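You operate a simulated robot arm through the tools that you are given. There is no shell and no other tool. Be economical: measure what you need, move in short steps, check, and stop when the job is done.

You are at the controls of a simulated robot arm. One attempt, no reset.

JOB
Plug the router into the free socket and start the computer.
Fine: strip off while the plug goes in, then on; wait till the screen says ONLINE.

It is judged by the outcome, as a careful person would: the job done as asked, and still so three seconds after it is handed in. It fails if anything else is knocked over, pushed out of place, dropped, spilled or broken.

ROBOT AND FRAMES
A 7-joint arm with a fingered hand on a trunk, on a base that drives. Base frame: it is fixed to the floor where the robot stands at the start and does not move with it; the origin is under the middle of the robot, x ahead of it, y to its left, z up; the surface under the hand at the start is at about z = 720. Readings come in mm, rad, newtons and seconds.
Its first joint turns from -1.204 to 3.002 rad. Places, roughly: blue memory stick [1250, -250, 750]; computer [1400, -200, 600]; computer power key [1200, 100, 500]; green memory stick [1250, -250, 750]; memory card [1250, -250, 750]; monitor [500, -600, 1000]; monitor neck [600, -700, 900]; orange memory stick [1250, -250, 750]; phone handset [1250, -250, 750]; phone plug [1500, 0, 750]; purple memory stick [1250, 0, 750]; red jack [1250, -250, 750]; red switch [1000, 0, 700]; volume knob [300, -600, 900]. Payload 5 kg.
The TCP is the grasp point between the finger pads, 32 mm short of the fingertips. In the tool frame z runs along the fingers and y along their closing line. Largest opening 160 mm; the body of the gripper starts 89 mm behind the TCP. The gripper is a hand of 3 fingers: y runs from the thumb to the fingers, the wrist lies at [0, 0, -252] in the tool frame.
Orientation is told as [roll, pitch, yaw] about the base's x, y, z axes, in that order, counted from this pose: with the fingers straight down and closing along the base's y, the tool's x points along the base's -x, its y along +y and its z along -z.

CONTROLS
- The arm moves only by the tool jog_arm. Its argument "series" is a list of rows, each a list of 6 numbers: the turn, a rotation vector about the tool's x, y, z in rad, then the shift along the tool's x, y, z in mm. In form: [[rx, ry, rz, dx, dy, dz], ...]. A call has 1 to 10 rows; each row is the pose to reach, as a shift and turn from the pose commanded when the call began, along the tool's axes at that moment. Each row takes 0.2 s and may step no farther than 50 mm and 0.15 rad from the row before; otherwise, the whole call is refused. Where a pose cannot be reached the arm comes as near as it can. A force on the tool above 40 N (or 10 N above the force at the start of the call, whichever is more), or a blocked arm, ends the call early, and 0.2 s more pass. In this call time passes only in rows, and 0.2 s behind the last. The reply holds the time, the measured pose of the TCP, the force on the tool along the base axes, the opening and the grip force, in the units named above and with some noise, with the torque about the TCP (base axes, N m) and any sound that the robot's microphone picked up, and new pictures: "views" is both (left out), scene, wrist or none.
- Cameras (640 x 400 px; columns grow to the right, rows downward): "scene" is now at [120.4, -48.2, 1460.9]; the picture's right is [-0.52, -0.85, -0.00], its down [-0.54, 0.33, -0.78] and it looks along [0.66, -0.41, -0.63] (base axes); focal length 283 px, centre (320, 200). "wrist" rides on the gripper at [65, -4, -116] in the tool frame; the picture's right is [0.06, 1.00, 0.00], its down [-0.87, 0.05, -0.49] and it looks along [-0.49, 0.03, 0.87] (tool axes); focal length 261 px, centre (320, 200). There is no depth. A picture from a camera that has moved, and an enlarged one, comes with that camera's place and axes in the base frame and with its lens.
- slide_trunk(by): slides the trunk up (or, below 0, down) by that many mm; the arm and the scene camera ride with it, the base frame stays. It gives what a move gives, with no picture.
- roll_base(legs): drives the robot by 1 to 6 legs, each [ahead, left, turn to the left] in mm, mm and rad, along the robot's own axes; the way and the turn of a leg run together, so that a leg with both is an arc; at most 1500 mm and 3.142 rad a leg. The arm and the cameras ride along, it lands a little off, and it stops where it bumps. It gives what a move gives, and a new picture of the scene camera.
- move_fingers(finger1, finger2, thumb_bend): sets how far each is bent, from 0 (flat) to 1 (curled in); at 0.3 the hand is open as for a grip, at 0.7 the pads meet at the TCP. One left out holds its place. A second passes; each finger stops where it meets its share of the squeeze, and holds until it gets a number again. It is the only way to open and close the hand. It gives what a move gives, with no picture; readings hold the bend of each and the force on the fingers (four entries, about 0 where the hand has none), thumb and palm.
- aim_head(pan, tilt): turns the head with the scene camera to pan (to the left, within 1.501 rad either way) and tilt (down, from -0.506 to 1.204), counted from straight ahead of the robot. It gives what a move gives, and a new picture of the scene camera.
- inspect(camera, box): a new picture of the part [left, top, right, bottom] of that camera's present view, enlarged. No time passes.
- hand_in(): hands the job in; it is judged then, once.

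Go step by step. Nothing tells you exact positions but the pictures and the camera data: compare them with the known pose of the tool, close in by small moves and look again before you grip or let go. The budget is 120 turns and 260 pictures, counting those below and the enlarged ones. Unless the task says otherwise, let go and move clear before handing in, and close with one line.

The tools are called after "Request:" as name(argument=value, ...) on one line, values as JSON. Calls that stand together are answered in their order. jog_arm: Moves the arm, as the interface text tells. Its arguments: {"type":"object","properties":{"series":{"type":"array","items":{"type":"array","items":{"type":"number"}}},"views":{"type":"string","enum":["both","scene","wrist","none"]}},"required":["series"]} The other tools are called the same way: slide_trunk (by) slides the trunk up or down; move_fingers (finger1, finger2, thumb_bend) moves the fingers one by one; roll_base (legs) drives the base; aim_head (pan, tilt) turns the head that bears the scene camera; inspect (camera, box) takes an enlarged picture of a part of a camera's view; hand_in () hands the job in.

At the start:

```text
time_s: 0.0
tcp_pos: [728.8, -291.0, 1035.7]
orientation: [0.0, 0.0, 0.0]
contact_force: [0.2, -0.3, 0.5]
moment: [0.02, 0.01, 0.0]
gripper_width: 160.1
grasp_force: 0.0
shape: jaw
bend: [0.3, 0.3, 0.3]
finger forces: [0.0, 0.1, 0.0, 0.1, 0.0, 0.0]
trunk travel left (down, up): [-625.0, 315.0]
robot x, y, heading: [-0.3, 1.7, -0.002]
head pan, tilt: [-0.552, 0.679]
```

scene: 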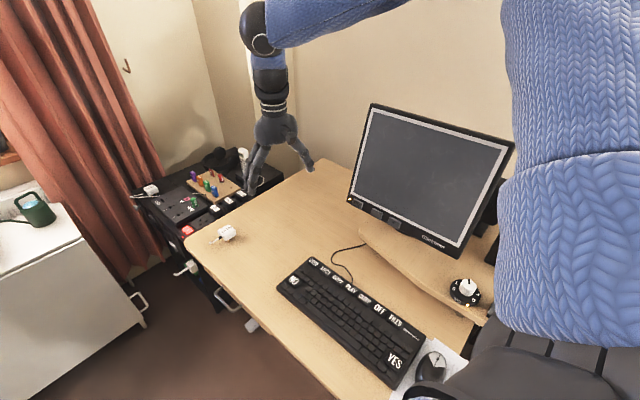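
wrist: 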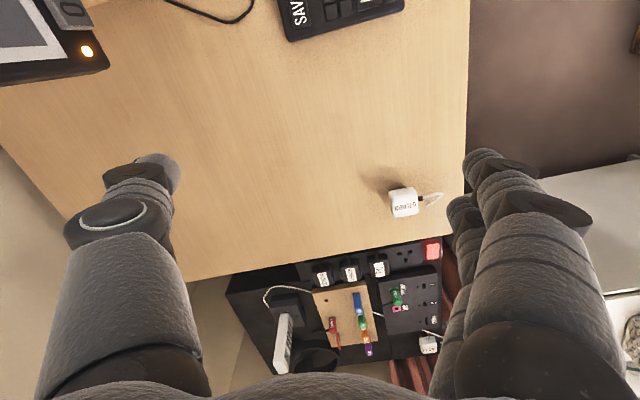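

I see a desk with monitor and keyboard, a dark cabinet/computer beyond with a power strip with red switch, and a white plug on the desk. I'll take enlarged views first.

Request:
inspect(camera="scene", box=[120, 130, 320, 255])

Request:
inspect(camera="wrist", box=[220, 170, 480, 380])

Request:
inspect(camera="scene", box=[120, 230, 320, 355])

```text
3.20 times, centred on (220, 192) of scene
camera zoom: at [120.4, -48.2, 1460.9], right [-0.52, -0.85, 0.0], down [-0.54, 0.33, -0.78], along [0.66, -0.41, -0.63], focal length 905 px, centre (640, 224)
```

zoom: 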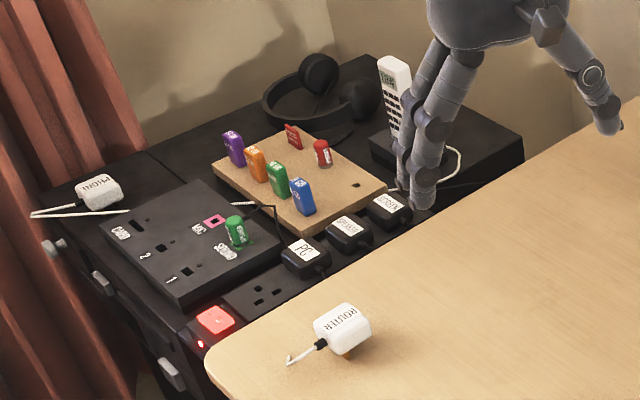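

```text
1.90 times, centred on (350, 275) of wrist
camera zoom: at [662.0, -294.4, 1151.8], right [-0.06, 1.0, 0.0], down [0.87, 0.05, 0.49], along [0.49, 0.03, -0.87], focal length 496 px, centre (263, 57)
```

zoom: 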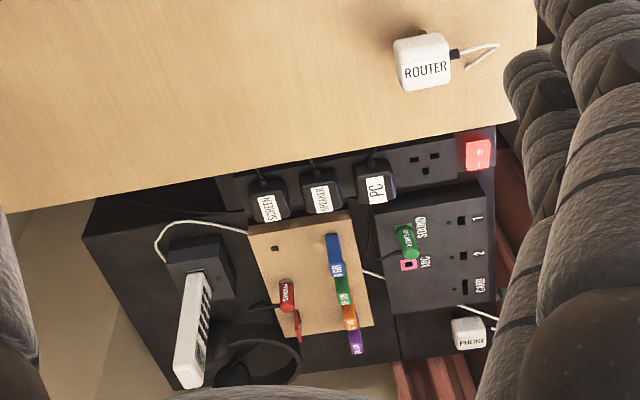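

```text
3.20 times, centred on (220, 292) of scene
camera zoom: at [120.4, -48.2, 1460.9], right [-0.52, -0.85, 0.0], down [-0.54, 0.33, -0.78], along [0.66, -0.41, -0.63], focal length 905 px, centre (640, -96)
```

zoom: 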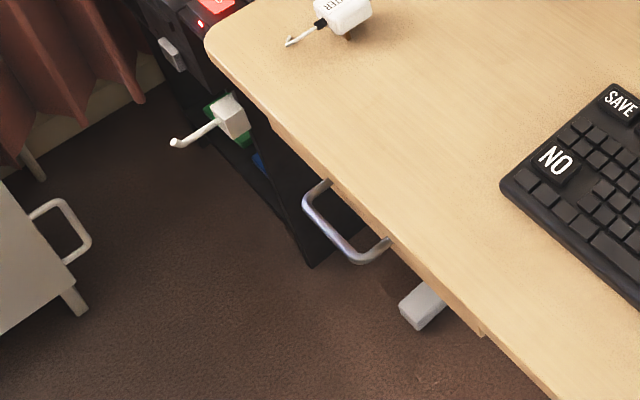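

The router plug is near (888, -132, 745), the free socket near (1049, -78, 695), and the red switch (lit) near (1036, -15, 695). I'll look closer at each and at the computer's side.

Request:
inspect(camera="wrist", box=[375, 175, 455, 225])

Request:
inspect(camera="wrist", box=[360, 235, 450, 291])

Request:
inspect(camera="scene", box=[195, 210, 259, 250])

Request:
inspect(camera="scene", box=[150, 220, 246, 280])

Request:
aim_head(pan=0.1, tilt=0.8)

```text
8.00 times, centred on (415, 200) of wrist
camera zoom: at [662.0, -294.4, 1151.8], right [-0.06, 1.0, 0.0], down [0.87, 0.05, 0.49], along [0.49, 0.03, -0.87], focal length 2085 px, centre (-440, 200)
```

zoom: 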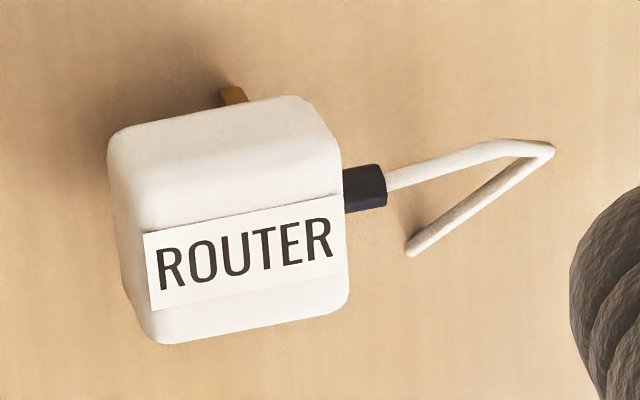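

```text
7.11 times, centred on (405, 263) of wrist
camera zoom: at [662.0, -294.4, 1151.8], right [-0.06, 1.0, 0.0], down [0.87, 0.05, 0.49], along [0.49, 0.03, -0.87], focal length 1854 px, centre (-284, -248)
```

zoom: 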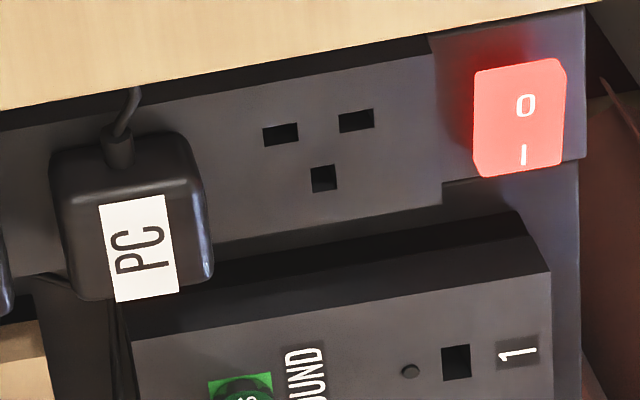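

```text
10.00 times, centred on (227, 230) of scene
camera zoom: at [120.4, -48.2, 1460.9], right [-0.52, -0.85, 0.0], down [-0.54, 0.33, -0.78], along [0.66, -0.41, -0.63], focal length 2827 px, centre (1250, -100)
```

zoom: 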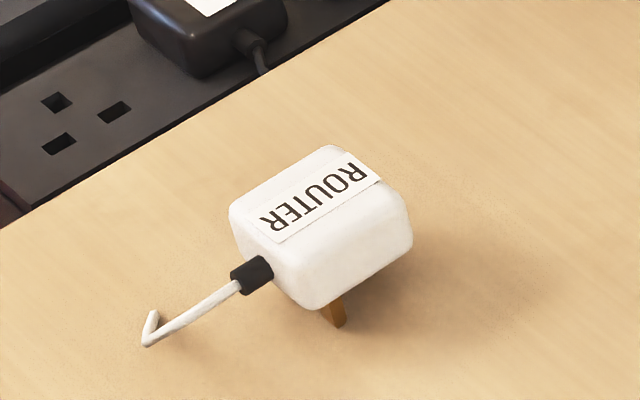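

```text
6.67 times, centred on (198, 250) of scene
camera zoom: at [120.4, -48.2, 1460.9], right [-0.52, -0.85, 0.0], down [-0.54, 0.33, -0.78], along [0.66, -0.41, -0.63], focal length 1884 px, centre (1133, -133)
```

zoom: 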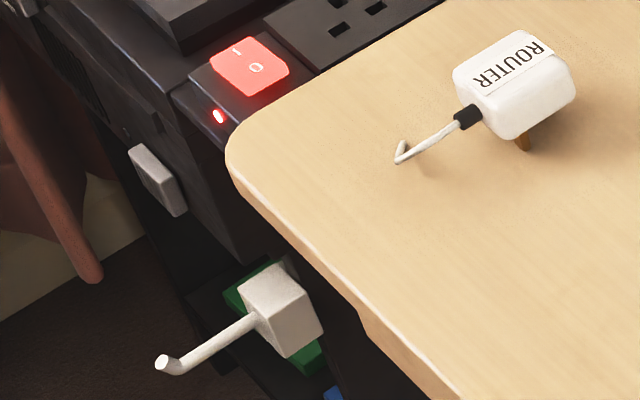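

```text
time_s: 1.0
tcp_pos: [727.8, -291.2, 1035.9]
orientation: [0.0, 0.0, 0.0]
contact_force: [-0.3, -0.2, -0.4]
moment: [0.0, -0.03, -0.01]
gripper_width: 159.9
grasp_force: 0.1
shape: jaw
bend: [0.3, 0.3, 0.3]
finger forces: [0.0, 0.0, 0.0, 0.0, 0.1, 0.0]
trunk travel left (down, up): [-625.0, 315.0]
robot x, y, heading: [-0.1, 1.8, 0.001]
head pan, tilt: [0.099, 0.799]
camera scene: at [127.7, 4.7, 1450.9], right [0.1, -1.0, 0.0], down [-0.71, -0.07, -0.7], along [0.69, 0.07, -0.72], focal length 283 px, centre (320, 200)
```

scene: 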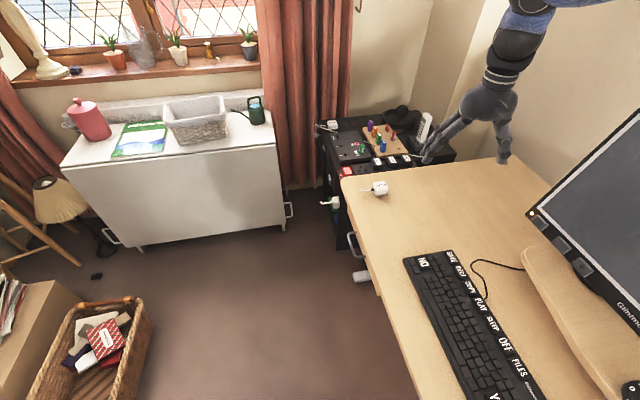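

The desk, the strip and the computer are turned by about 0.2 rad from the base axes. I'll step left a bit, turn to run parallel with the desk edge, and drive forward to bring the strip within reach.

Request:
roll_base(legs=[[0, 70, 0], [0, 0, 0.2], [250, 0, 0]])

Request:
aim_head(pan=-0.1, tilt=0.8)

```text
time_s: 4.2
tcp_pos: [1014.2, -22.4, 1036.3]
orientation: [0.001, 0.002, 0.197]
contact_force: [0.3, 0.2, -1.2]
moment: [-0.03, 0.02, -0.02]
gripper_width: 160.0
grasp_force: 0.0
shape: jaw
bend: [0.3, 0.3, 0.3]
finger forces: [0.0, 0.0, 0.0, 0.0, 0.1, 0.0]
trunk travel left (down, up): [-625.0, 315.0]
robot x, y, heading: [243.1, 119.4, 0.2]
head pan, tilt: [0.099, 0.799]
camera scene: at [368.9, 150.4, 1450.7], right [0.29, -0.96, 0.0], down [-0.69, -0.21, -0.7], along [0.67, 0.2, -0.72], focal length 283 px, centre (320, 200)
```

scene: 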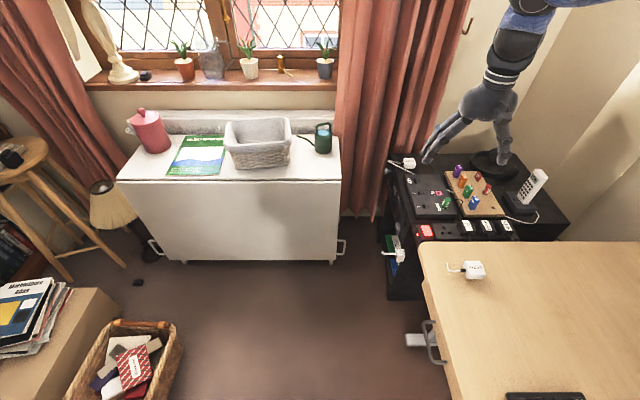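

```text
time_s: 4.9
tcp_pos: [1014.8, -22.6, 1036.6]
orientation: [-0.001, -0.001, 0.197]
contact_force: [-0.8, 0.0, 0.1]
moment: [0.0, 0.01, 0.02]
gripper_width: 160.2
grasp_force: 0.0
shape: jaw
bend: [0.3, 0.3, 0.3]
finger forces: [0.0, 0.0, 0.0, 0.0, 0.0, 0.0]
trunk travel left (down, up): [-625.0, 315.0]
robot x, y, heading: [244.6, 119.8, 0.203]
head pan, tilt: [-0.099, 0.799]
camera scene: at [370.2, 134.5, 1450.9], right [0.1, -1.0, 0.0], down [-0.71, -0.07, -0.7], along [0.69, 0.07, -0.72], focal length 283 px, centre (320, 200)
```

scene: 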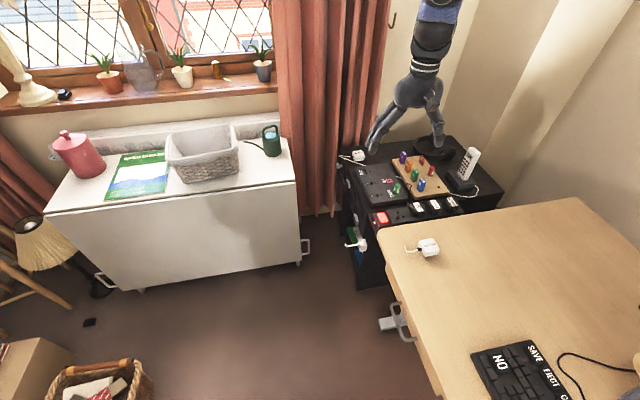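

Parallel with the desk now. I'll enlarge the strip area and the computer's side to find the power key.

Request:
inspect(camera="scene", box=[335, 170, 415, 290])

Request:
inspect(camera="scene", box=[360, 195, 456, 255])

Request:
inspect(camera="wrist", box=[0, 0, 640, 400])

```text
3.33 times, centred on (375, 230) of scene
camera zoom: at [370.2, 134.5, 1450.9], right [0.1, -1.0, 0.0], down [-0.71, -0.07, -0.7], along [0.69, 0.07, -0.72], focal length 942 px, centre (137, 100)
```

zoom: 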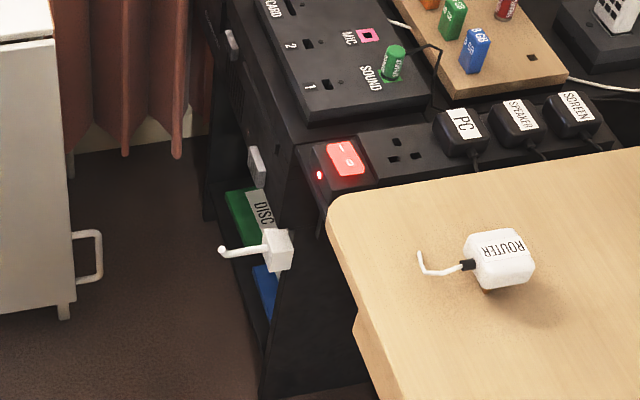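

```text
6.67 times, centred on (408, 225) of scene
camera zoom: at [370.2, 134.5, 1450.9], right [0.1, -1.0, 0.0], down [-0.71, -0.07, -0.7], along [0.69, 0.07, -0.72], focal length 1884 px, centre (-267, 33)
```

zoom: 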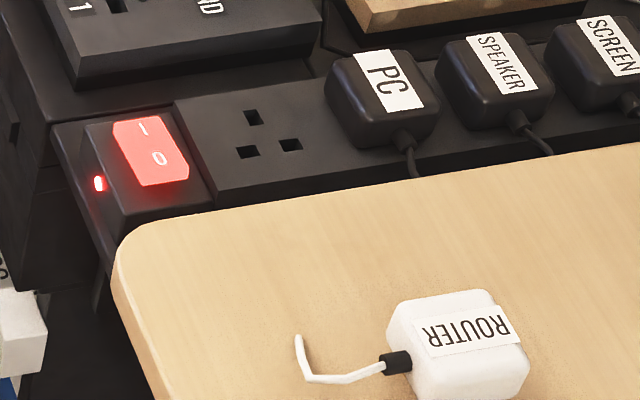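

```text
1.00 times, centred on (320, 200) of wrist (not enlarged: the box is as wide or as high as the picture)
camera zoom: at [950.6, -38.5, 1151.9], right [-0.26, 0.97, 0.0], down [0.84, 0.22, 0.49], along [0.47, 0.13, -0.87], focal length 261 px, centre (320, 200)
```

zoom: 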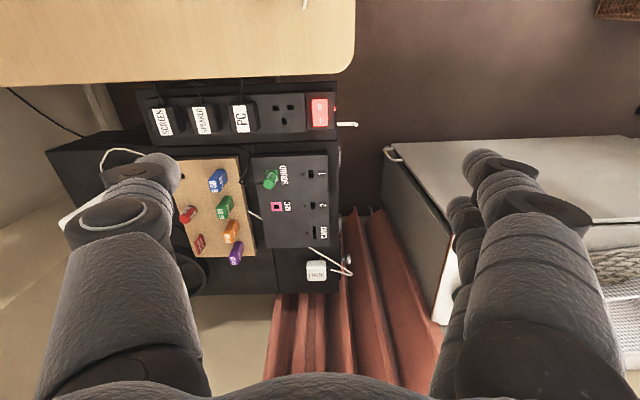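

Request:
inspect(camera="wrist", box=[225, 80, 365, 165])

Request:
aim_head(pan=0.0, tilt=0.75)

```text
4.57 times, centred on (295, 122) of wrist
camera zoom: at [950.6, -38.5, 1151.9], right [-0.26, 0.97, 0.0], down [0.84, 0.22, 0.49], along [0.47, 0.13, -0.87], focal length 1192 px, centre (434, 554)
```

zoom: 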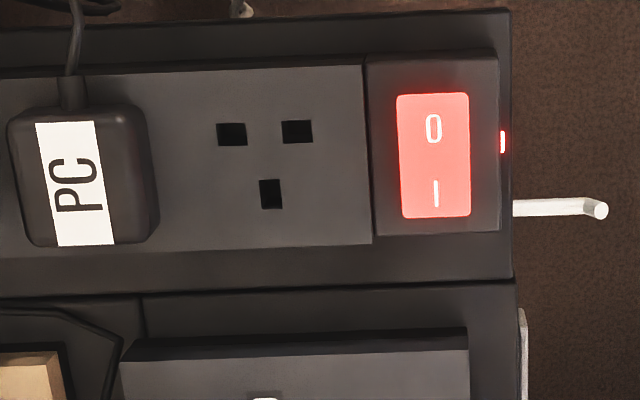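

```text
time_s: 5.6
tcp_pos: [1013.8, -21.5, 1035.9]
orientation: [0.0, 0.001, 0.197]
contact_force: [0.2, -0.3, 0.4]
moment: [0.01, 0.0, 0.0]
gripper_width: 160.0
grasp_force: 0.1
shape: jaw
bend: [0.3, 0.3, 0.3]
finger forces: [0.0, 0.0, 0.0, 0.0, 0.1, 0.1]
trunk travel left (down, up): [-625.0, 315.0]
robot x, y, heading: [244.0, 117.6, 0.203]
head pan, tilt: [0.0, 0.75]
camera scene: at [371.6, 142.7, 1454.9], right [0.2, -0.98, 0.0], down [-0.67, -0.13, -0.73], along [0.72, 0.14, -0.68], focal length 283 px, centre (320, 200)
```

scene: 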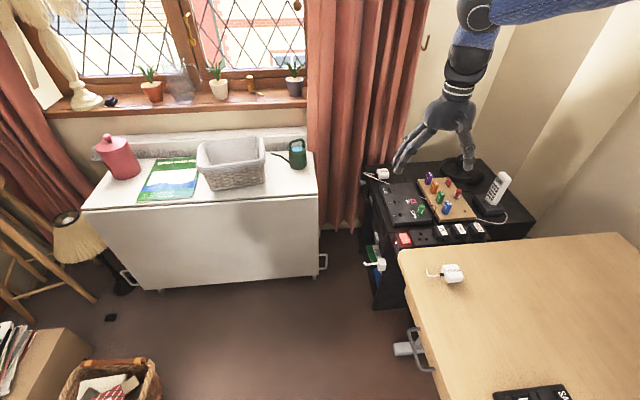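

The socket's earth hole is near (1065, -72, 690), the live and neutral holes near (1043, -76). The rocker's O end is near (1024, -16, 700), and the strip is turned about 0.29 rad. I'll shape the hand to a single pointing finger and look at it.

Request:
move_fingers(finger1=0.7, finger2=1.0, thumb_bend=0.3)

Request:
inspect(camera="wrist", box=[0, 0, 640, 400])

Request:
inspect(camera="scene", box=[380, 60, 500, 180])

```text
time_s: 6.6
tcp_pos: [1014.8, -23.5, 1035.6]
orientation: [0.001, -0.001, 0.198]
contact_force: [0.5, 0.1, -0.1]
moment: [0.01, -0.02, -0.03]
gripper_width: 89.0
grasp_force: 0.0
shape: fingers
bend: [0.7, 1.0, 0.3]
finger forces: [0.0, 0.1, 0.0, 0.0, 0.0, 0.1]
trunk travel left (down, up): [-625.0, 315.0]
robot x, y, heading: [246.7, 121.0, 0.2]
head pan, tilt: [0.0, 0.75]
```

```text
1.00 times, centred on (320, 200) of wrist (not enlarged: the box is as wide or as high as the picture)
camera zoom: at [950.9, -38.5, 1151.7], right [-0.26, 0.97, 0.0], down [0.84, 0.22, 0.49], along [0.47, 0.13, -0.87], focal length 261 px, centre (320, 200)
```

zoom: 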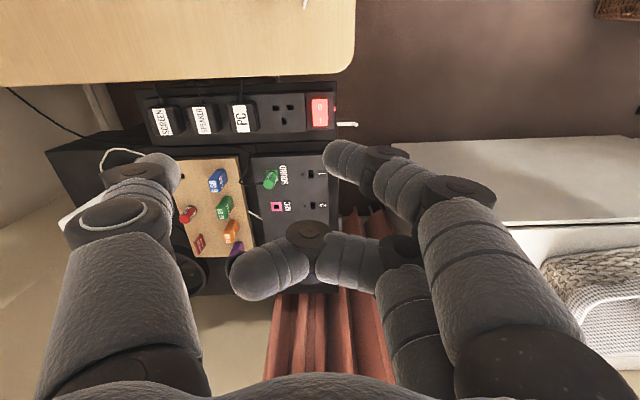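

```text
3.33 times, centred on (440, 120) of scene
camera zoom: at [371.5, 142.7, 1454.9], right [0.2, -0.98, 0.0], down [-0.67, -0.13, -0.73], along [0.72, 0.14, -0.68], focal length 942 px, centre (-80, 467)
```

zoom: 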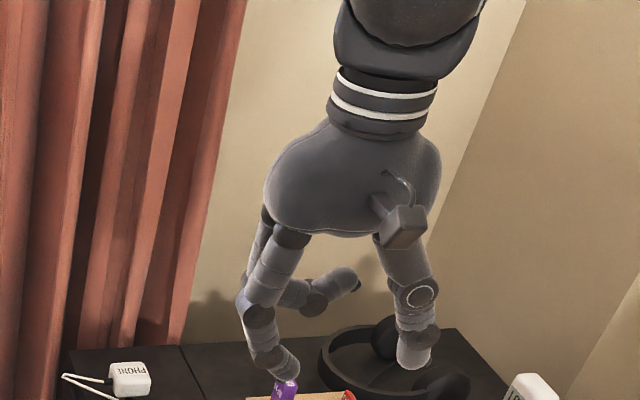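

Finger 1's tip points down near tool (13, 5, 32). I'll curl the thumb away so it clears the neighbouring plugs, and open finger 2 to hang outside the strip's end.

Request:
move_fingers(finger1=0.7, finger2=0.3)

Request:
move_fingers(thumb_bend=1.0)

Request:
inspect(camera="wrist", box=[0, 0, 640, 400])

Request:
inspect(camera="scene", box=[380, 60, 500, 180])

```text
time_s: 7.6
tcp_pos: [1013.8, -22.1, 1035.7]
orientation: [0.0, 0.001, 0.199]
contact_force: [0.3, 0.1, -0.5]
moment: [0.02, 0.02, -0.04]
gripper_width: 89.1
grasp_force: 0.0
shape: fingers
bend: [0.7, 0.3, 0.3]
finger forces: [0.0, 0.0, 0.0, 0.1, 0.0, 0.1]
trunk travel left (down, up): [-625.0, 315.0]
robot x, y, heading: [244.4, 120.4, 0.197]
head pan, tilt: [0.0, 0.75]
```

```text
time_s: 8.6
tcp_pos: [1014.2, -21.8, 1035.9]
orientation: [0.001, 0.001, 0.198]
contact_force: [0.5, 0.9, -1.1]
moment: [0.03, 0.01, 0.0]
gripper_width: 29.5
grasp_force: 0.0
shape: fingers
bend: [0.68, 0.3, 0.95]
finger forces: [0.1, 0.0, 0.0, 0.0, 0.0, 0.0]
trunk travel left (down, up): [-625.0, 315.0]
robot x, y, heading: [245.1, 119.6, 0.194]
head pan, tilt: [0.0, 0.75]
```

```text
1.00 times, centred on (320, 200) of wrist (not enlarged: the box is as wide or as high as the picture)
camera zoom: at [950.9, -38.5, 1151.7], right [-0.26, 0.97, 0.0], down [0.84, 0.22, 0.49], along [0.47, 0.13, -0.87], focal length 261 px, centre (320, 200)
```

zoom: 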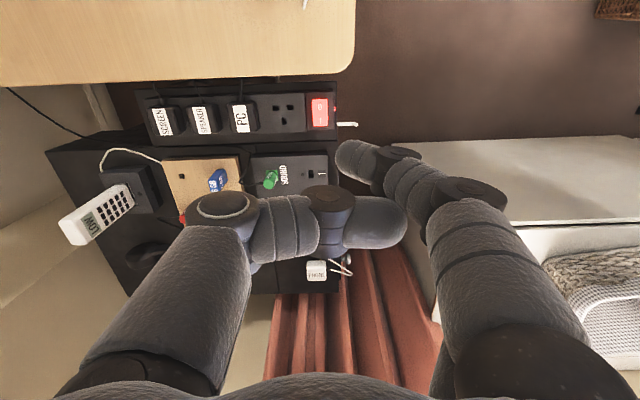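

```text
3.33 times, centred on (440, 120) of scene
camera zoom: at [371.5, 142.7, 1454.9], right [0.2, -0.98, 0.0], down [-0.67, -0.13, -0.73], along [0.72, 0.14, -0.68], focal length 942 px, centre (-80, 467)
```

zoom: 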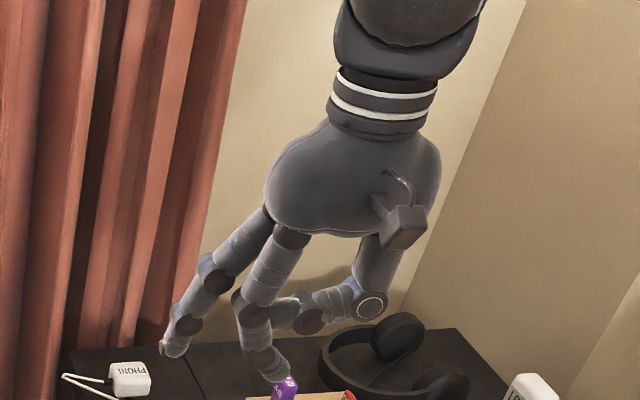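

Moving the fingertip above the O end of the rocker, staying high enough to check.

Request:
jog_arm(series=[[0, 0, 0, -10, -4, 30], [0, 0, 0, -21, -8, 70], [0, 0, 0, -21, -8, 110], [0, 0, 0, -21, -8, 150], [0, 0, 0, -21, -8, 190], [0, 0, 0, -21, -8, 230]])

Request:
inspect(camera="scene", box=[376, 190, 472, 250])

Request:
inspect(camera="wrist", box=[240, 60, 480, 210])

```text
time_s: 10.0
tcp_pos: [1036.8, -28.2, 805.0]
orientation: [0.0, 0.001, 0.199]
contact_force: [0.1, -0.8, 0.0]
moment: [0.01, 0.05, -0.01]
gripper_width: 30.8
grasp_force: 0.1
shape: fingers
bend: [0.68, 0.3, 0.96]
finger forces: [0.0, 0.1, 0.1, 0.0, 0.0, 0.1]
trunk travel left (down, up): [-625.0, 315.0]
robot x, y, heading: [244.0, 122.5, 0.196]
head pan, tilt: [0.0, 0.75]
camera scene: at [372.7, 142.4, 1454.9], right [0.2, -0.98, 0.0], down [-0.67, -0.13, -0.73], along [0.72, 0.14, -0.68], focal length 283 px, centre (320, 200)
camera wrist: at [973.3, -43.5, 920.4], right [-0.26, 0.97, 0.0], down [0.84, 0.22, 0.49], along [0.47, 0.13, -0.87], focal length 261 px, centre (320, 200)
```

scene: 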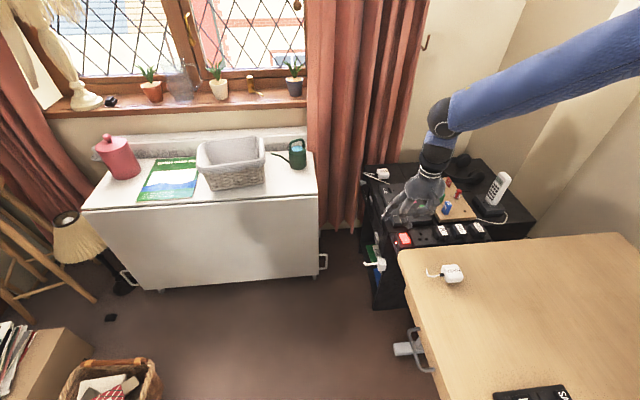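
wrist: 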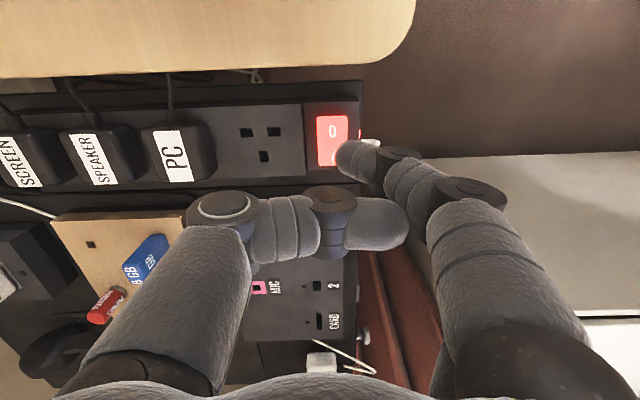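

```text
6.67 times, centred on (424, 220) of scene
camera zoom: at [372.7, 142.4, 1454.9], right [0.2, -0.98, 0.0], down [-0.67, -0.13, -0.73], along [0.72, 0.14, -0.68], focal length 1884 px, centre (-373, 67)
```

zoom: 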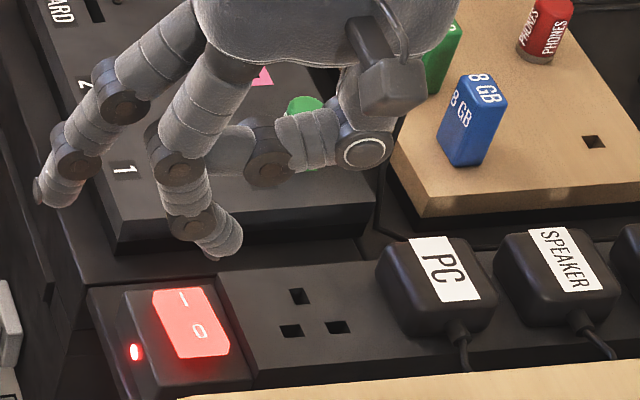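

```text
2.67 times, centred on (360, 135) of wrist
camera zoom: at [973.3, -43.5, 920.4], right [-0.26, 0.97, 0.0], down [0.84, 0.22, 0.49], along [0.47, 0.13, -0.87], focal length 695 px, centre (213, 373)
```

zoom: 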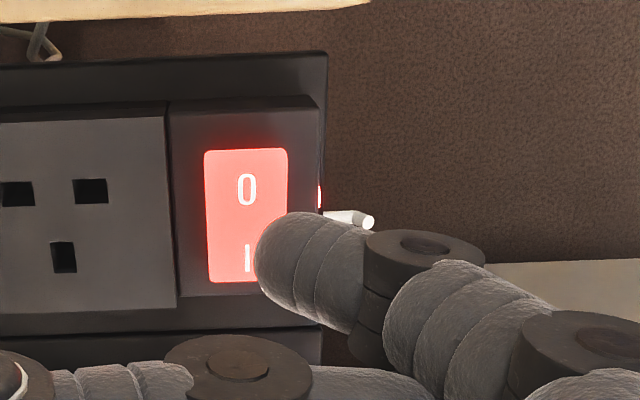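

Fingertip is about (1015, -17, 775); the O mark at (1024, -17, 700). I'll nudge forward and descend close.

Request:
jog_arm(series=[[0, 0, 0, -7, 0, 20], [0, 0, 0, -7, 0, 40], [0, 0, 0, -7, 0, 58]], views="none")

Request:
inspect(camera="scene", box=[376, 200, 456, 250])

Request:
inspect(camera="wrist", box=[240, 60, 480, 210])

```text
time_s: 10.8
tcp_pos: [1039.3, -33.6, 758.2]
orientation: [0.004, -0.002, 0.199]
contact_force: [0.4, -0.5, 0.0]
moment: [0.0, 0.0, 0.0]
gripper_width: 31.0
grasp_force: 0.1
shape: fingers
bend: [0.68, 0.3, 0.96]
finger forces: [0.0, 0.0, 0.1, 0.1, 0.1, 0.0]
out of reach, approached as far as the arm can: row 3
trunk travel left (down, up): [-625.0, 315.0]
robot x, y, heading: [240.5, 120.2, 0.196]
head pan, tilt: [0.0, 0.75]
```

```text
8.00 times, centred on (416, 225) of scene
camera zoom: at [372.0, 142.6, 1454.8], right [0.2, -0.98, 0.0], down [-0.67, -0.13, -0.73], along [0.72, 0.14, -0.68], focal length 2262 px, centre (-448, 0)
```

zoom: 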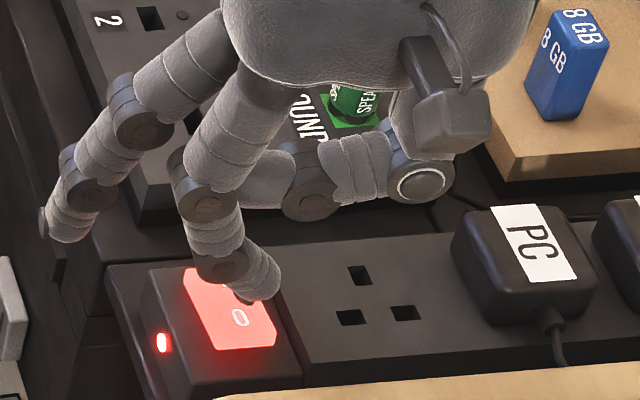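

```text
2.67 times, centred on (360, 135) of wrist
camera zoom: at [975.5, -49.7, 873.7], right [-0.26, 0.97, 0.0], down [0.84, 0.22, 0.49], along [0.48, 0.13, -0.87], focal length 695 px, centre (213, 373)
```

zoom: 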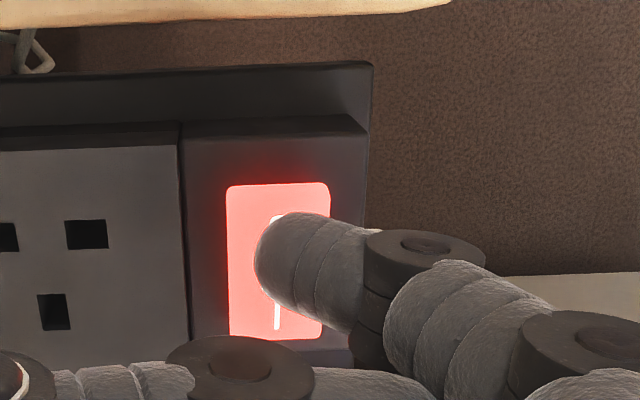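

The arm reached its limit just above the switch. I'll raise it back and look at the arm's posture before choosing a trunk or base change.

Request:
jog_arm(series=[[0, 0, 0, 0, 0, -40], [0, 0, 0, 0, 0, -80], [0, 0, 0, 0, 0, -120]], views="none")

Request:
aim_head(pan=-0.9, tilt=0.5)

```text
time_s: 11.6
tcp_pos: [1034.8, -31.7, 879.0]
orientation: [0.0, -0.001, 0.2]
contact_force: [0.0, 0.7, 0.2]
moment: [0.05, -0.01, 0.0]
gripper_width: 31.3
grasp_force: 0.2
shape: fingers
bend: [0.68, 0.3, 0.97]
finger forces: [0.0, 0.0, 0.1, 0.1, 0.1, 0.0]
trunk travel left (down, up): [-625.0, 315.0]
robot x, y, heading: [247.1, 120.7, 0.2]
head pan, tilt: [0.0, 0.75]
```

```text
time_s: 12.8
tcp_pos: [1037.0, -31.5, 878.0]
orientation: [-0.001, 0.0, 0.196]
contact_force: [-0.6, -0.1, -0.7]
moment: [-0.01, -0.02, 0.01]
gripper_width: 32.5
grasp_force: 0.0
shape: fingers
bend: [0.68, 0.3, 0.97]
finger forces: [0.1, 0.0, 0.0, 0.0, 0.0, 0.0]
trunk travel left (down, up): [-625.0, 315.0]
robot x, y, heading: [246.1, 118.8, 0.2]
head pan, tilt: [-0.901, 0.499]
camera scene: at [359.7, 67.7, 1476.8], right [-0.65, -0.76, 0.0], down [-0.37, 0.31, -0.88], along [0.67, -0.57, -0.48], focal length 283 px, centre (320, 200)
```

scene: 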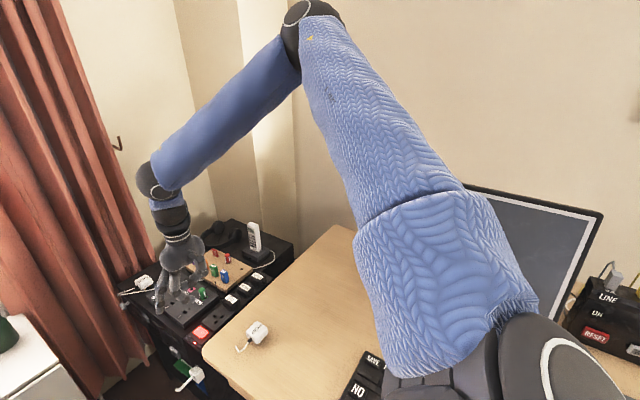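

The elbow is high with room beneath, so lowering the trunk is safe. Sliding down 120 mm (fingertip stays above the strip).

Request:
slide_trunk(by=-120)

Request:
aim_head(pan=-0.2, tilt=0.75)

Request:
inspect(camera="wrist", box=[240, 60, 480, 210])

```text
time_s: 14.3
tcp_pos: [1037.6, -30.0, 757.9]
orientation: [0.001, 0.0, 0.197]
contact_force: [-0.6, 0.0, -1.0]
moment: [-0.01, 0.01, -0.01]
gripper_width: 33.7
grasp_force: 0.1
shape: fingers
bend: [0.68, 0.3, 0.98]
finger forces: [0.0, 0.0, 0.0, 0.0, 0.0, 0.0]
trunk travel left (down, up): [-505.0, 435.0]
robot x, y, heading: [243.1, 121.2, 0.203]
head pan, tilt: [-0.901, 0.499]
```

```text
time_s: 15.4
tcp_pos: [1037.4, -30.3, 758.3]
orientation: [0.0, 0.0, 0.196]
contact_force: [-0.6, -0.7, 0.9]
moment: [0.02, 0.0, -0.02]
gripper_width: 34.6
grasp_force: 0.0
shape: fingers
bend: [0.68, 0.3, 0.98]
finger forces: [0.1, 0.0, 0.0, 0.0, 0.0, 0.0]
trunk travel left (down, up): [-505.0, 435.0]
robot x, y, heading: [244.5, 121.0, 0.194]
head pan, tilt: [-0.201, 0.75]
camera scene: at [373.1, 126.2, 1334.9], right [0.0, -1.0, 0.0], down [-0.68, 0.0, -0.73], along [0.73, 0.0, -0.68], focal length 283 px, centre (320, 200)
```

scene: 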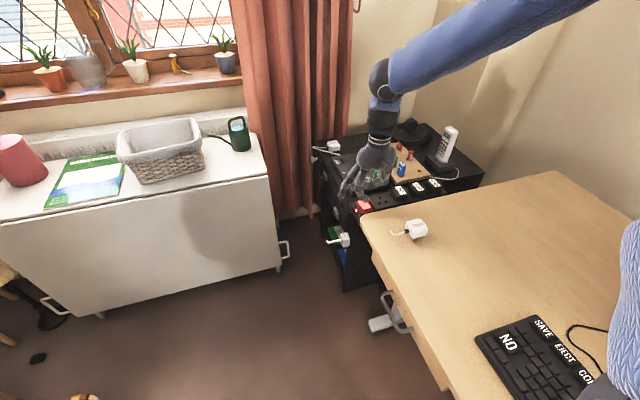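

```text
2.67 times, centred on (360, 135) of wrist
camera zoom: at [973.9, -47.4, 873.7], right [-0.26, 0.97, 0.0], down [0.84, 0.22, 0.49], along [0.47, 0.13, -0.87], focal length 695 px, centre (213, 373)
```

zoom: 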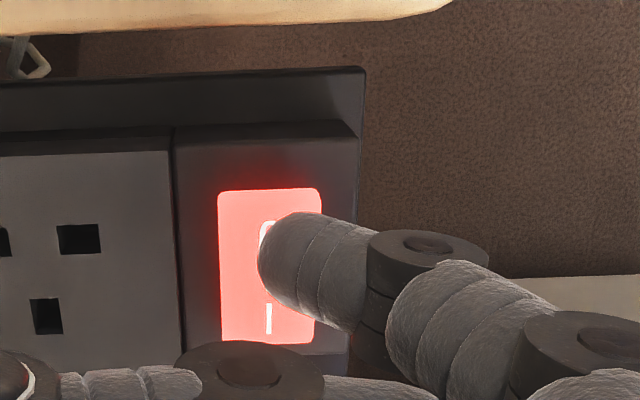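

Fingertip is over the O end, about 28 mm above. Pressing down in small steps.

Request:
jog_arm(series=[[0, 0, 0, -3, 1, 8], [0, 0, 0, -3, 1, 16], [0, 0, 0, -3, 1, 20], [0, 0, 0, -3, 1, 24], [0, 0, 0, -3, 1, 27], [0, 0, 0, -3, 1, 30], [0, 0, 0, -3, 1, 33]], views="wrist")

Request:
inspect(camera="scene", box=[330, 170, 410, 220])

```text
time_s: 17.0
tcp_pos: [1040.2, -26.7, 731.6]
orientation: [0.005, -0.007, 0.2]
contact_force: [-10.3, 3.8, 26.7]
moment: [0.44, 0.57, 0.06]
gripper_width: 33.7
grasp_force: 14.2
shape: fingers
bend: [0.73, 0.3, 0.99]
finger forces: [27.9, 0.0, 0.1, 0.0, 0.0, 0.1]
trunk travel left (down, up): [-505.0, 435.0]
robot x, y, heading: [240.9, 122.8, 0.203]
head pan, tilt: [-0.201, 0.75]
stopped in row 7: the force on the tool passed its limit at 42 N (the readings are from after the stop); the commanded pose is now the measured one
camera wrist: at [975.5, -43.4, 846.4], right [-0.26, 0.97, 0.0], down [0.84, 0.22, 0.5], along [0.48, 0.13, -0.87], focal length 261 px, centre (320, 200)
```

wrist: 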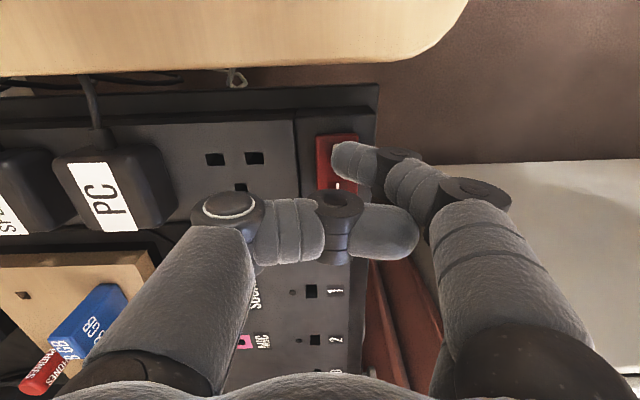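

```text
8.00 times, centred on (370, 195) of scene
camera zoom: at [370.7, 126.6, 1335.2], right [0.0, -1.0, 0.0], down [-0.68, 0.0, -0.73], along [0.73, 0.0, -0.68], focal length 2262 px, centre (-80, 240)
```

zoom: 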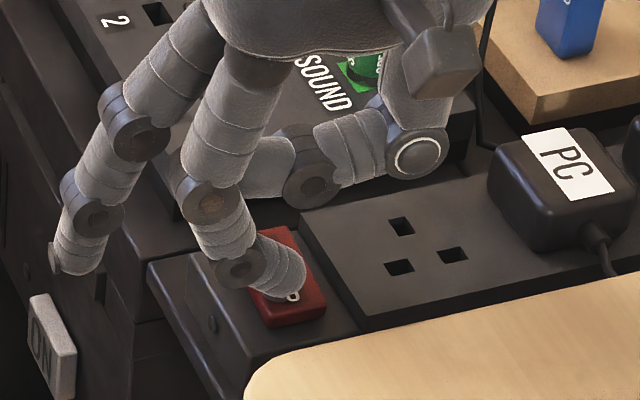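

The switch is off (light out), and I can see the grey "ON" power key on the computer's side. Now lift clear, open the hand and move above the router plug.

Request:
jog_arm(series=[[0, 0, 0, 0, 0, -30], [0, 0, 0, 0, 0, -75], [0, 0, 0, 0, 0, -120], [0, 0, 0, 40, -20, -150], [0, 0, 0, 80, -40, -150], [0, 0, 0, 120, -60, -150], [0, 0, 0, 160, -70, -150], [0, 0, 0, 190, -75, -150]], views="wrist")

Request:
move_fingers(thumb_bend=0.3, finger1=0.3, finger2=0.3)

Request:
inspect(camera="wrist", box=[160, 50, 480, 250])

Request:
inspect(camera="scene", box=[340, 160, 460, 240])

```text
refused: row 4 steps farther than a row can; nothing moved
```

```text
time_s: 17.7
tcp_pos: [1040.8, -23.1, 728.8]
orientation: [0.007, -0.004, 0.202]
contact_force: [-6.4, 9.1, 8.5]
moment: [-0.49, 0.01, -0.36]
gripper_width: 160.4
grasp_force: 7.8
shape: fingers
bend: [0.3, 0.3, 0.32]
finger forces: [0.0, 0.0, 0.0, 0.1, 16.9, 0.0]
trunk travel left (down, up): [-505.0, 435.0]
robot x, y, heading: [245.3, 122.3, 0.197]
head pan, tilt: [-0.201, 0.75]
stopped: the force on the tool passed its limit at 45 N (the readings are from after the stop); the commanded pose is now the measured one
```

```text
2.00 times, centred on (320, 150) of wrist
camera zoom: at [978.0, -41.3, 844.5], right [-0.26, 0.96, 0.01], down [0.84, 0.22, 0.5], along [0.48, 0.14, -0.87], focal length 521 px, centre (320, 300)
```

zoom: 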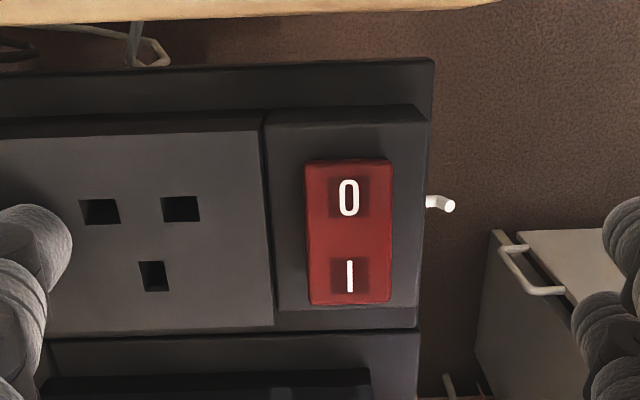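

```text
5.00 times, centred on (400, 200) of scene
camera zoom: at [373.8, 126.3, 1334.2], right [0.0, -1.0, 0.0], down [-0.68, 0.0, -0.73], along [0.73, 0.0, -0.68], focal length 1413 px, centre (-80, 200)
```

zoom: 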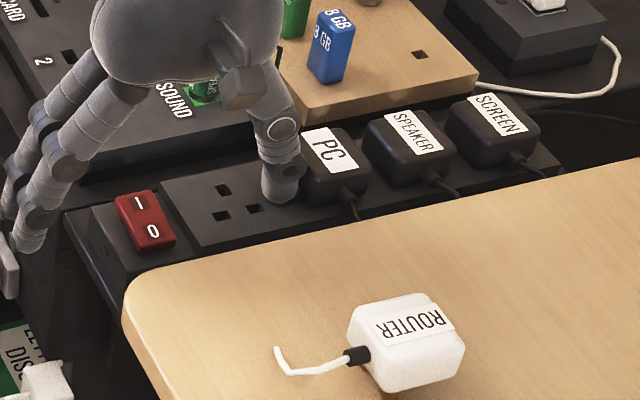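

The lift was refused (my step was too long), and the opening thumb touched the PC plug; nothing seems displaced. Lifting straight up now.

Request:
jog_arm(series=[[0, 0, 0, 0, 3, -10], [0, 0, 0, 0, 3, -50], [0, 0, 0, 0, 3, -90], [0, 0, 0, 0, 3, -130], [0, 0, 0, 0, 3, -150]], views="wrist")

Request:
inspect(camera="scene", box=[340, 160, 460, 240])

```text
time_s: 18.9
tcp_pos: [1039.2, -23.6, 880.5]
orientation: [0.004, -0.008, 0.205]
contact_force: [0.4, -0.8, -0.5]
moment: [0.02, -0.01, -0.01]
gripper_width: 167.7
grasp_force: 0.0
shape: fingers
bend: [0.3, 0.3, 0.3]
finger forces: [0.0, 0.0, 0.0, 0.0, 0.0, 0.1]
trunk travel left (down, up): [-505.0, 435.0]
robot x, y, heading: [242.4, 120.3, 0.197]
head pan, tilt: [-0.201, 0.75]
camera wrist: at [975.5, -40.7, 996.0], right [-0.26, 0.97, 0.0], down [0.84, 0.22, 0.5], along [0.48, 0.13, -0.87], focal length 261 px, centre (320, 200)
```

wrist: 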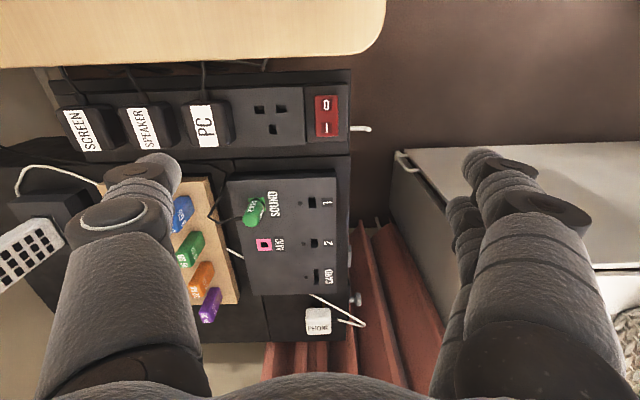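

```text
5.00 times, centred on (400, 200) of scene
camera zoom: at [373.0, 126.6, 1334.8], right [0.0, -1.0, 0.0], down [-0.68, 0.0, -0.73], along [0.73, 0.0, -0.68], focal length 1413 px, centre (-80, 200)
```

zoom: 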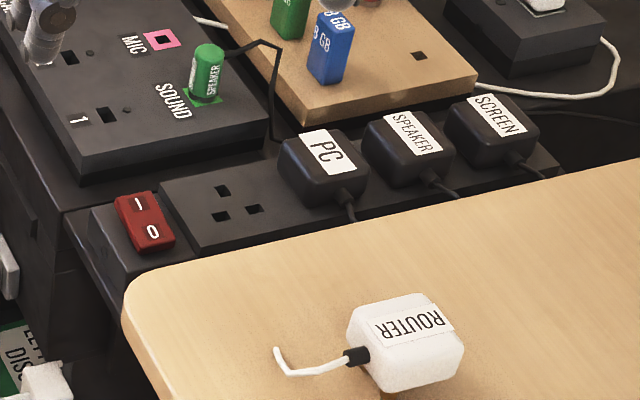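

PC plug is intact and the switch remains off. Moving above the router plug to measure its pose.

Request:
jog_arm(series=[[0, 0, 0, 38, -18, 0], [0, 0, 0, 76, -36, 0], [0, 0, 0, 114, -54, 0], [0, 0, 0, 152, -72, 0], [0, 0, 0, 190, -90, 0]], views="none")

Request:
jog_arm(series=[[0, 0, 0.148, 0, 0, 0], [0, 0, 0.296, 0, 0, 0], [0, 0, 0.444, 0, 0, 0], [0, 0, 0.592, 0, 0, 0], [0, 0, 0.74, 0, 0, 0], [0, 0, 0.888, 0, 0, 0], [0, 0, 1.036, 0, 0, 0], [0, 0, 1.184, 0, 0, 0], [0, 0, 1.332, 0, 0, 0], [0, 0, 1.48, 0, 0, 0]], views="both")

```text
time_s: 20.1
tcp_pos: [868.3, -145.7, 875.8]
orientation: [0.005, -0.01, 0.203]
contact_force: [0.0, 0.1, -0.9]
moment: [0.01, -0.02, 0.01]
gripper_width: 167.8
grasp_force: 0.0
shape: fingers
bend: [0.3, 0.3, 0.3]
finger forces: [0.0, 0.0, 0.0, 0.1, 0.1, 0.0]
trunk travel left (down, up): [-505.0, 435.0]
robot x, y, heading: [244.1, 124.3, 0.202]
head pan, tilt: [-0.201, 0.75]
```

```text
time_s: 22.3
tcp_pos: [872.6, -150.0, 879.3]
orientation: [0.006, 0.006, -1.281]
contact_force: [0.6, -0.1, -0.3]
moment: [-0.03, 0.01, 0.0]
gripper_width: 167.7
grasp_force: 0.1
shape: fingers
bend: [0.3, 0.3, 0.3]
finger forces: [0.0, 0.0, 0.0, 0.0, 0.1, 0.1]
trunk travel left (down, up): [-505.0, 435.0]
robot x, y, heading: [239.5, 122.0, 0.201]
head pan, tilt: [-0.201, 0.75]
camera scene: at [373.0, 126.6, 1334.9], right [0.0, -1.0, 0.0], down [-0.68, 0.0, -0.73], along [0.73, 0.0, -0.68], focal length 283 px, centre (320, 200)
camera wrist: at [848.4, -88.7, 994.3], right [0.94, 0.35, 0.01], down [0.3, -0.82, 0.49], along [0.18, -0.46, -0.87], focal length 261 px, centre (320, 200)
```

scene: 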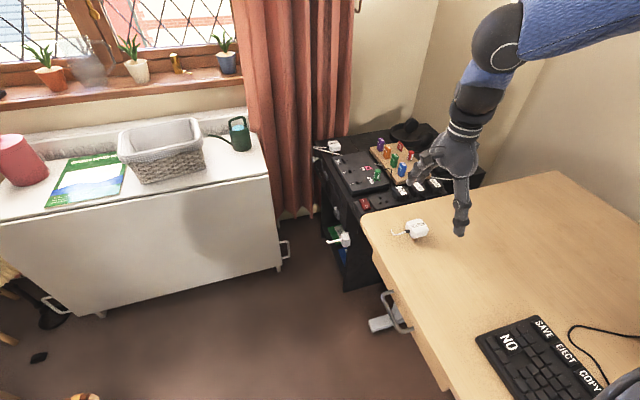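
wrist: 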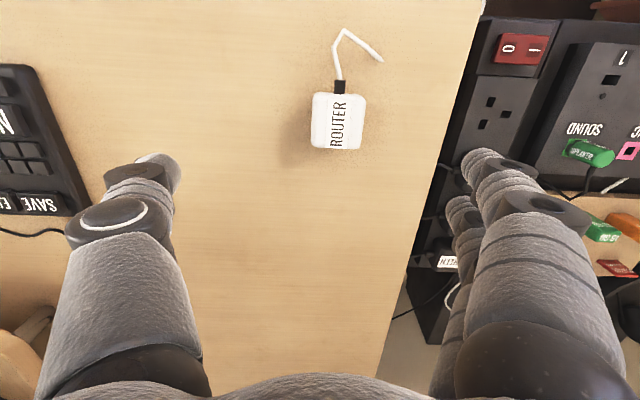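

Request:
inspect(camera="wrist", box=[270, 20, 430, 160])

Request:
inspect(camera="scene", box=[380, 205, 460, 255])

Request:
inspect(camera="wrist", box=[430, 10, 590, 150])

```text
2.86 times, centred on (350, 90) of wrist
camera zoom: at [848.4, -88.7, 994.3], right [0.94, 0.35, 0.01], down [0.3, -0.82, 0.49], along [0.18, -0.46, -0.87], focal length 745 px, centre (234, 514)
```

zoom: 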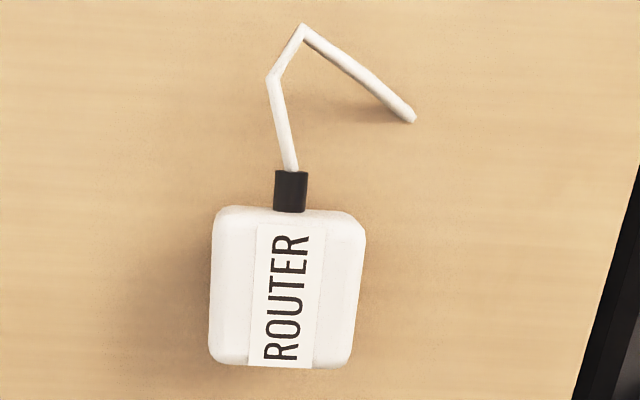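

```text
8.00 times, centred on (420, 230) of scene
camera zoom: at [373.0, 126.6, 1334.9], right [0.0, -1.0, 0.0], down [-0.68, 0.0, -0.73], along [0.73, 0.0, -0.68], focal length 2262 px, centre (-480, -40)
```

zoom: 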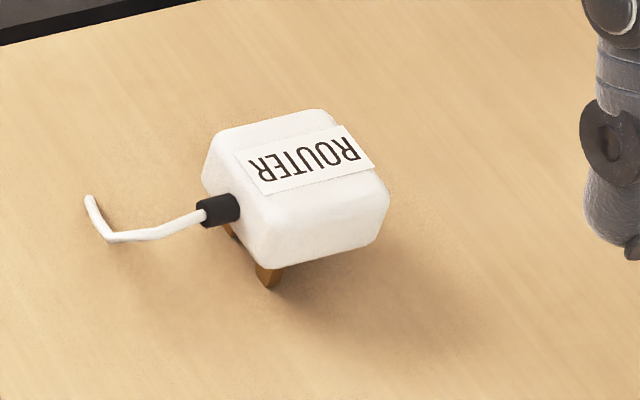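

```text
2.86 times, centred on (510, 80) of wrist
camera zoom: at [848.4, -88.7, 994.3], right [0.94, 0.35, 0.01], down [0.3, -0.82, 0.49], along [0.18, -0.46, -0.87], focal length 745 px, centre (-223, 543)
```

zoom: 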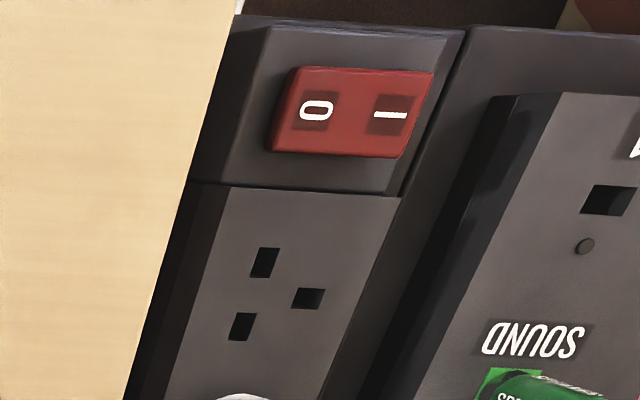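

The plug stands on its pins, cable toward the left, aligned with the strip's axis (about 0.30 rad); so it needs exactly a quarter turn. Plug top centre is about (884, -133, 766). Lowering around it.

Request:
jog_arm(series=[[0, 0, -0.015, 13, 16, 20], [0, 0, -0.015, 13, 16, 60], [0, 0, -0.015, 13, 16, 80]], views="both")

Request:
inspect(camera="scene", box=[380, 185, 476, 245])

```text
time_s: 23.1
tcp_pos: [884.9, -132.7, 799.2]
orientation: [0.006, 0.005, -1.262]
contact_force: [0.1, 0.4, 0.1]
moment: [-0.01, -0.02, 0.02]
gripper_width: 168.1
grasp_force: 0.1
shape: fingers
bend: [0.3, 0.3, 0.3]
finger forces: [0.1, 0.0, 0.0, 0.0, 0.0, 0.0]
trunk travel left (down, up): [-505.0, 435.0]
robot x, y, heading: [247.1, 121.8, 0.198]
head pan, tilt: [-0.201, 0.75]
camera scene: at [373.2, 126.8, 1334.9], right [0.0, -1.0, 0.0], down [-0.68, 0.0, -0.73], along [0.73, 0.0, -0.68], focal length 283 px, centre (320, 200)
camera wrist: at [860.6, -71.0, 914.8], right [0.93, 0.36, 0.01], down [0.31, -0.81, 0.49], along [0.18, -0.45, -0.87], focal length 261 px, centre (320, 200)
```

scene: 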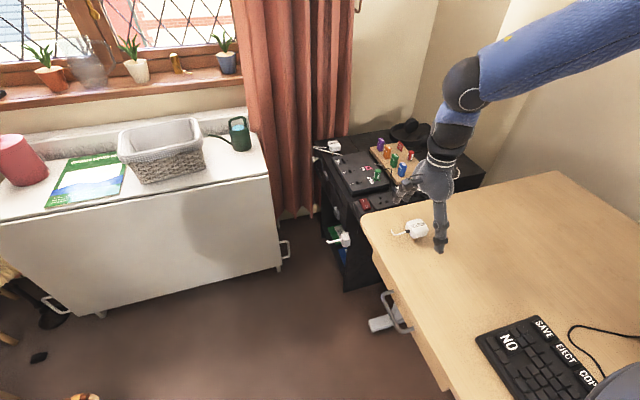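
wrist: 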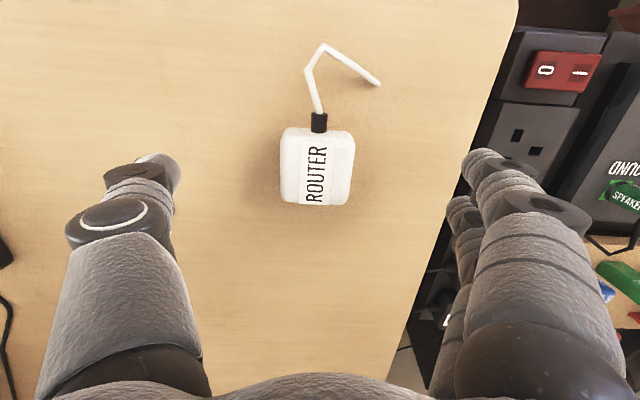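

```text
6.67 times, centred on (428, 215) of scene
camera zoom: at [373.2, 126.8, 1334.9], right [0.0, -1.0, 0.0], down [-0.68, 0.0, -0.73], along [0.73, 0.0, -0.68], focal length 1884 px, centre (-400, 100)
```

zoom: 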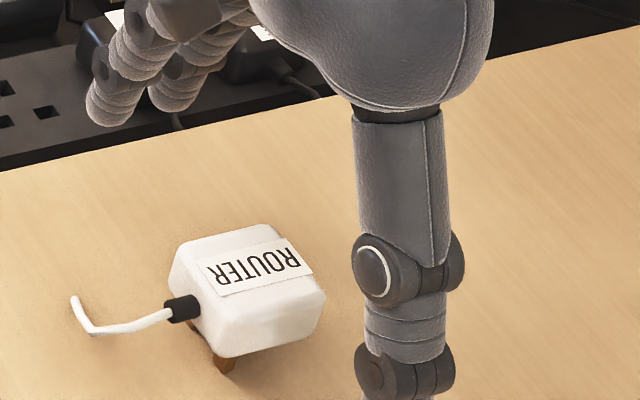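

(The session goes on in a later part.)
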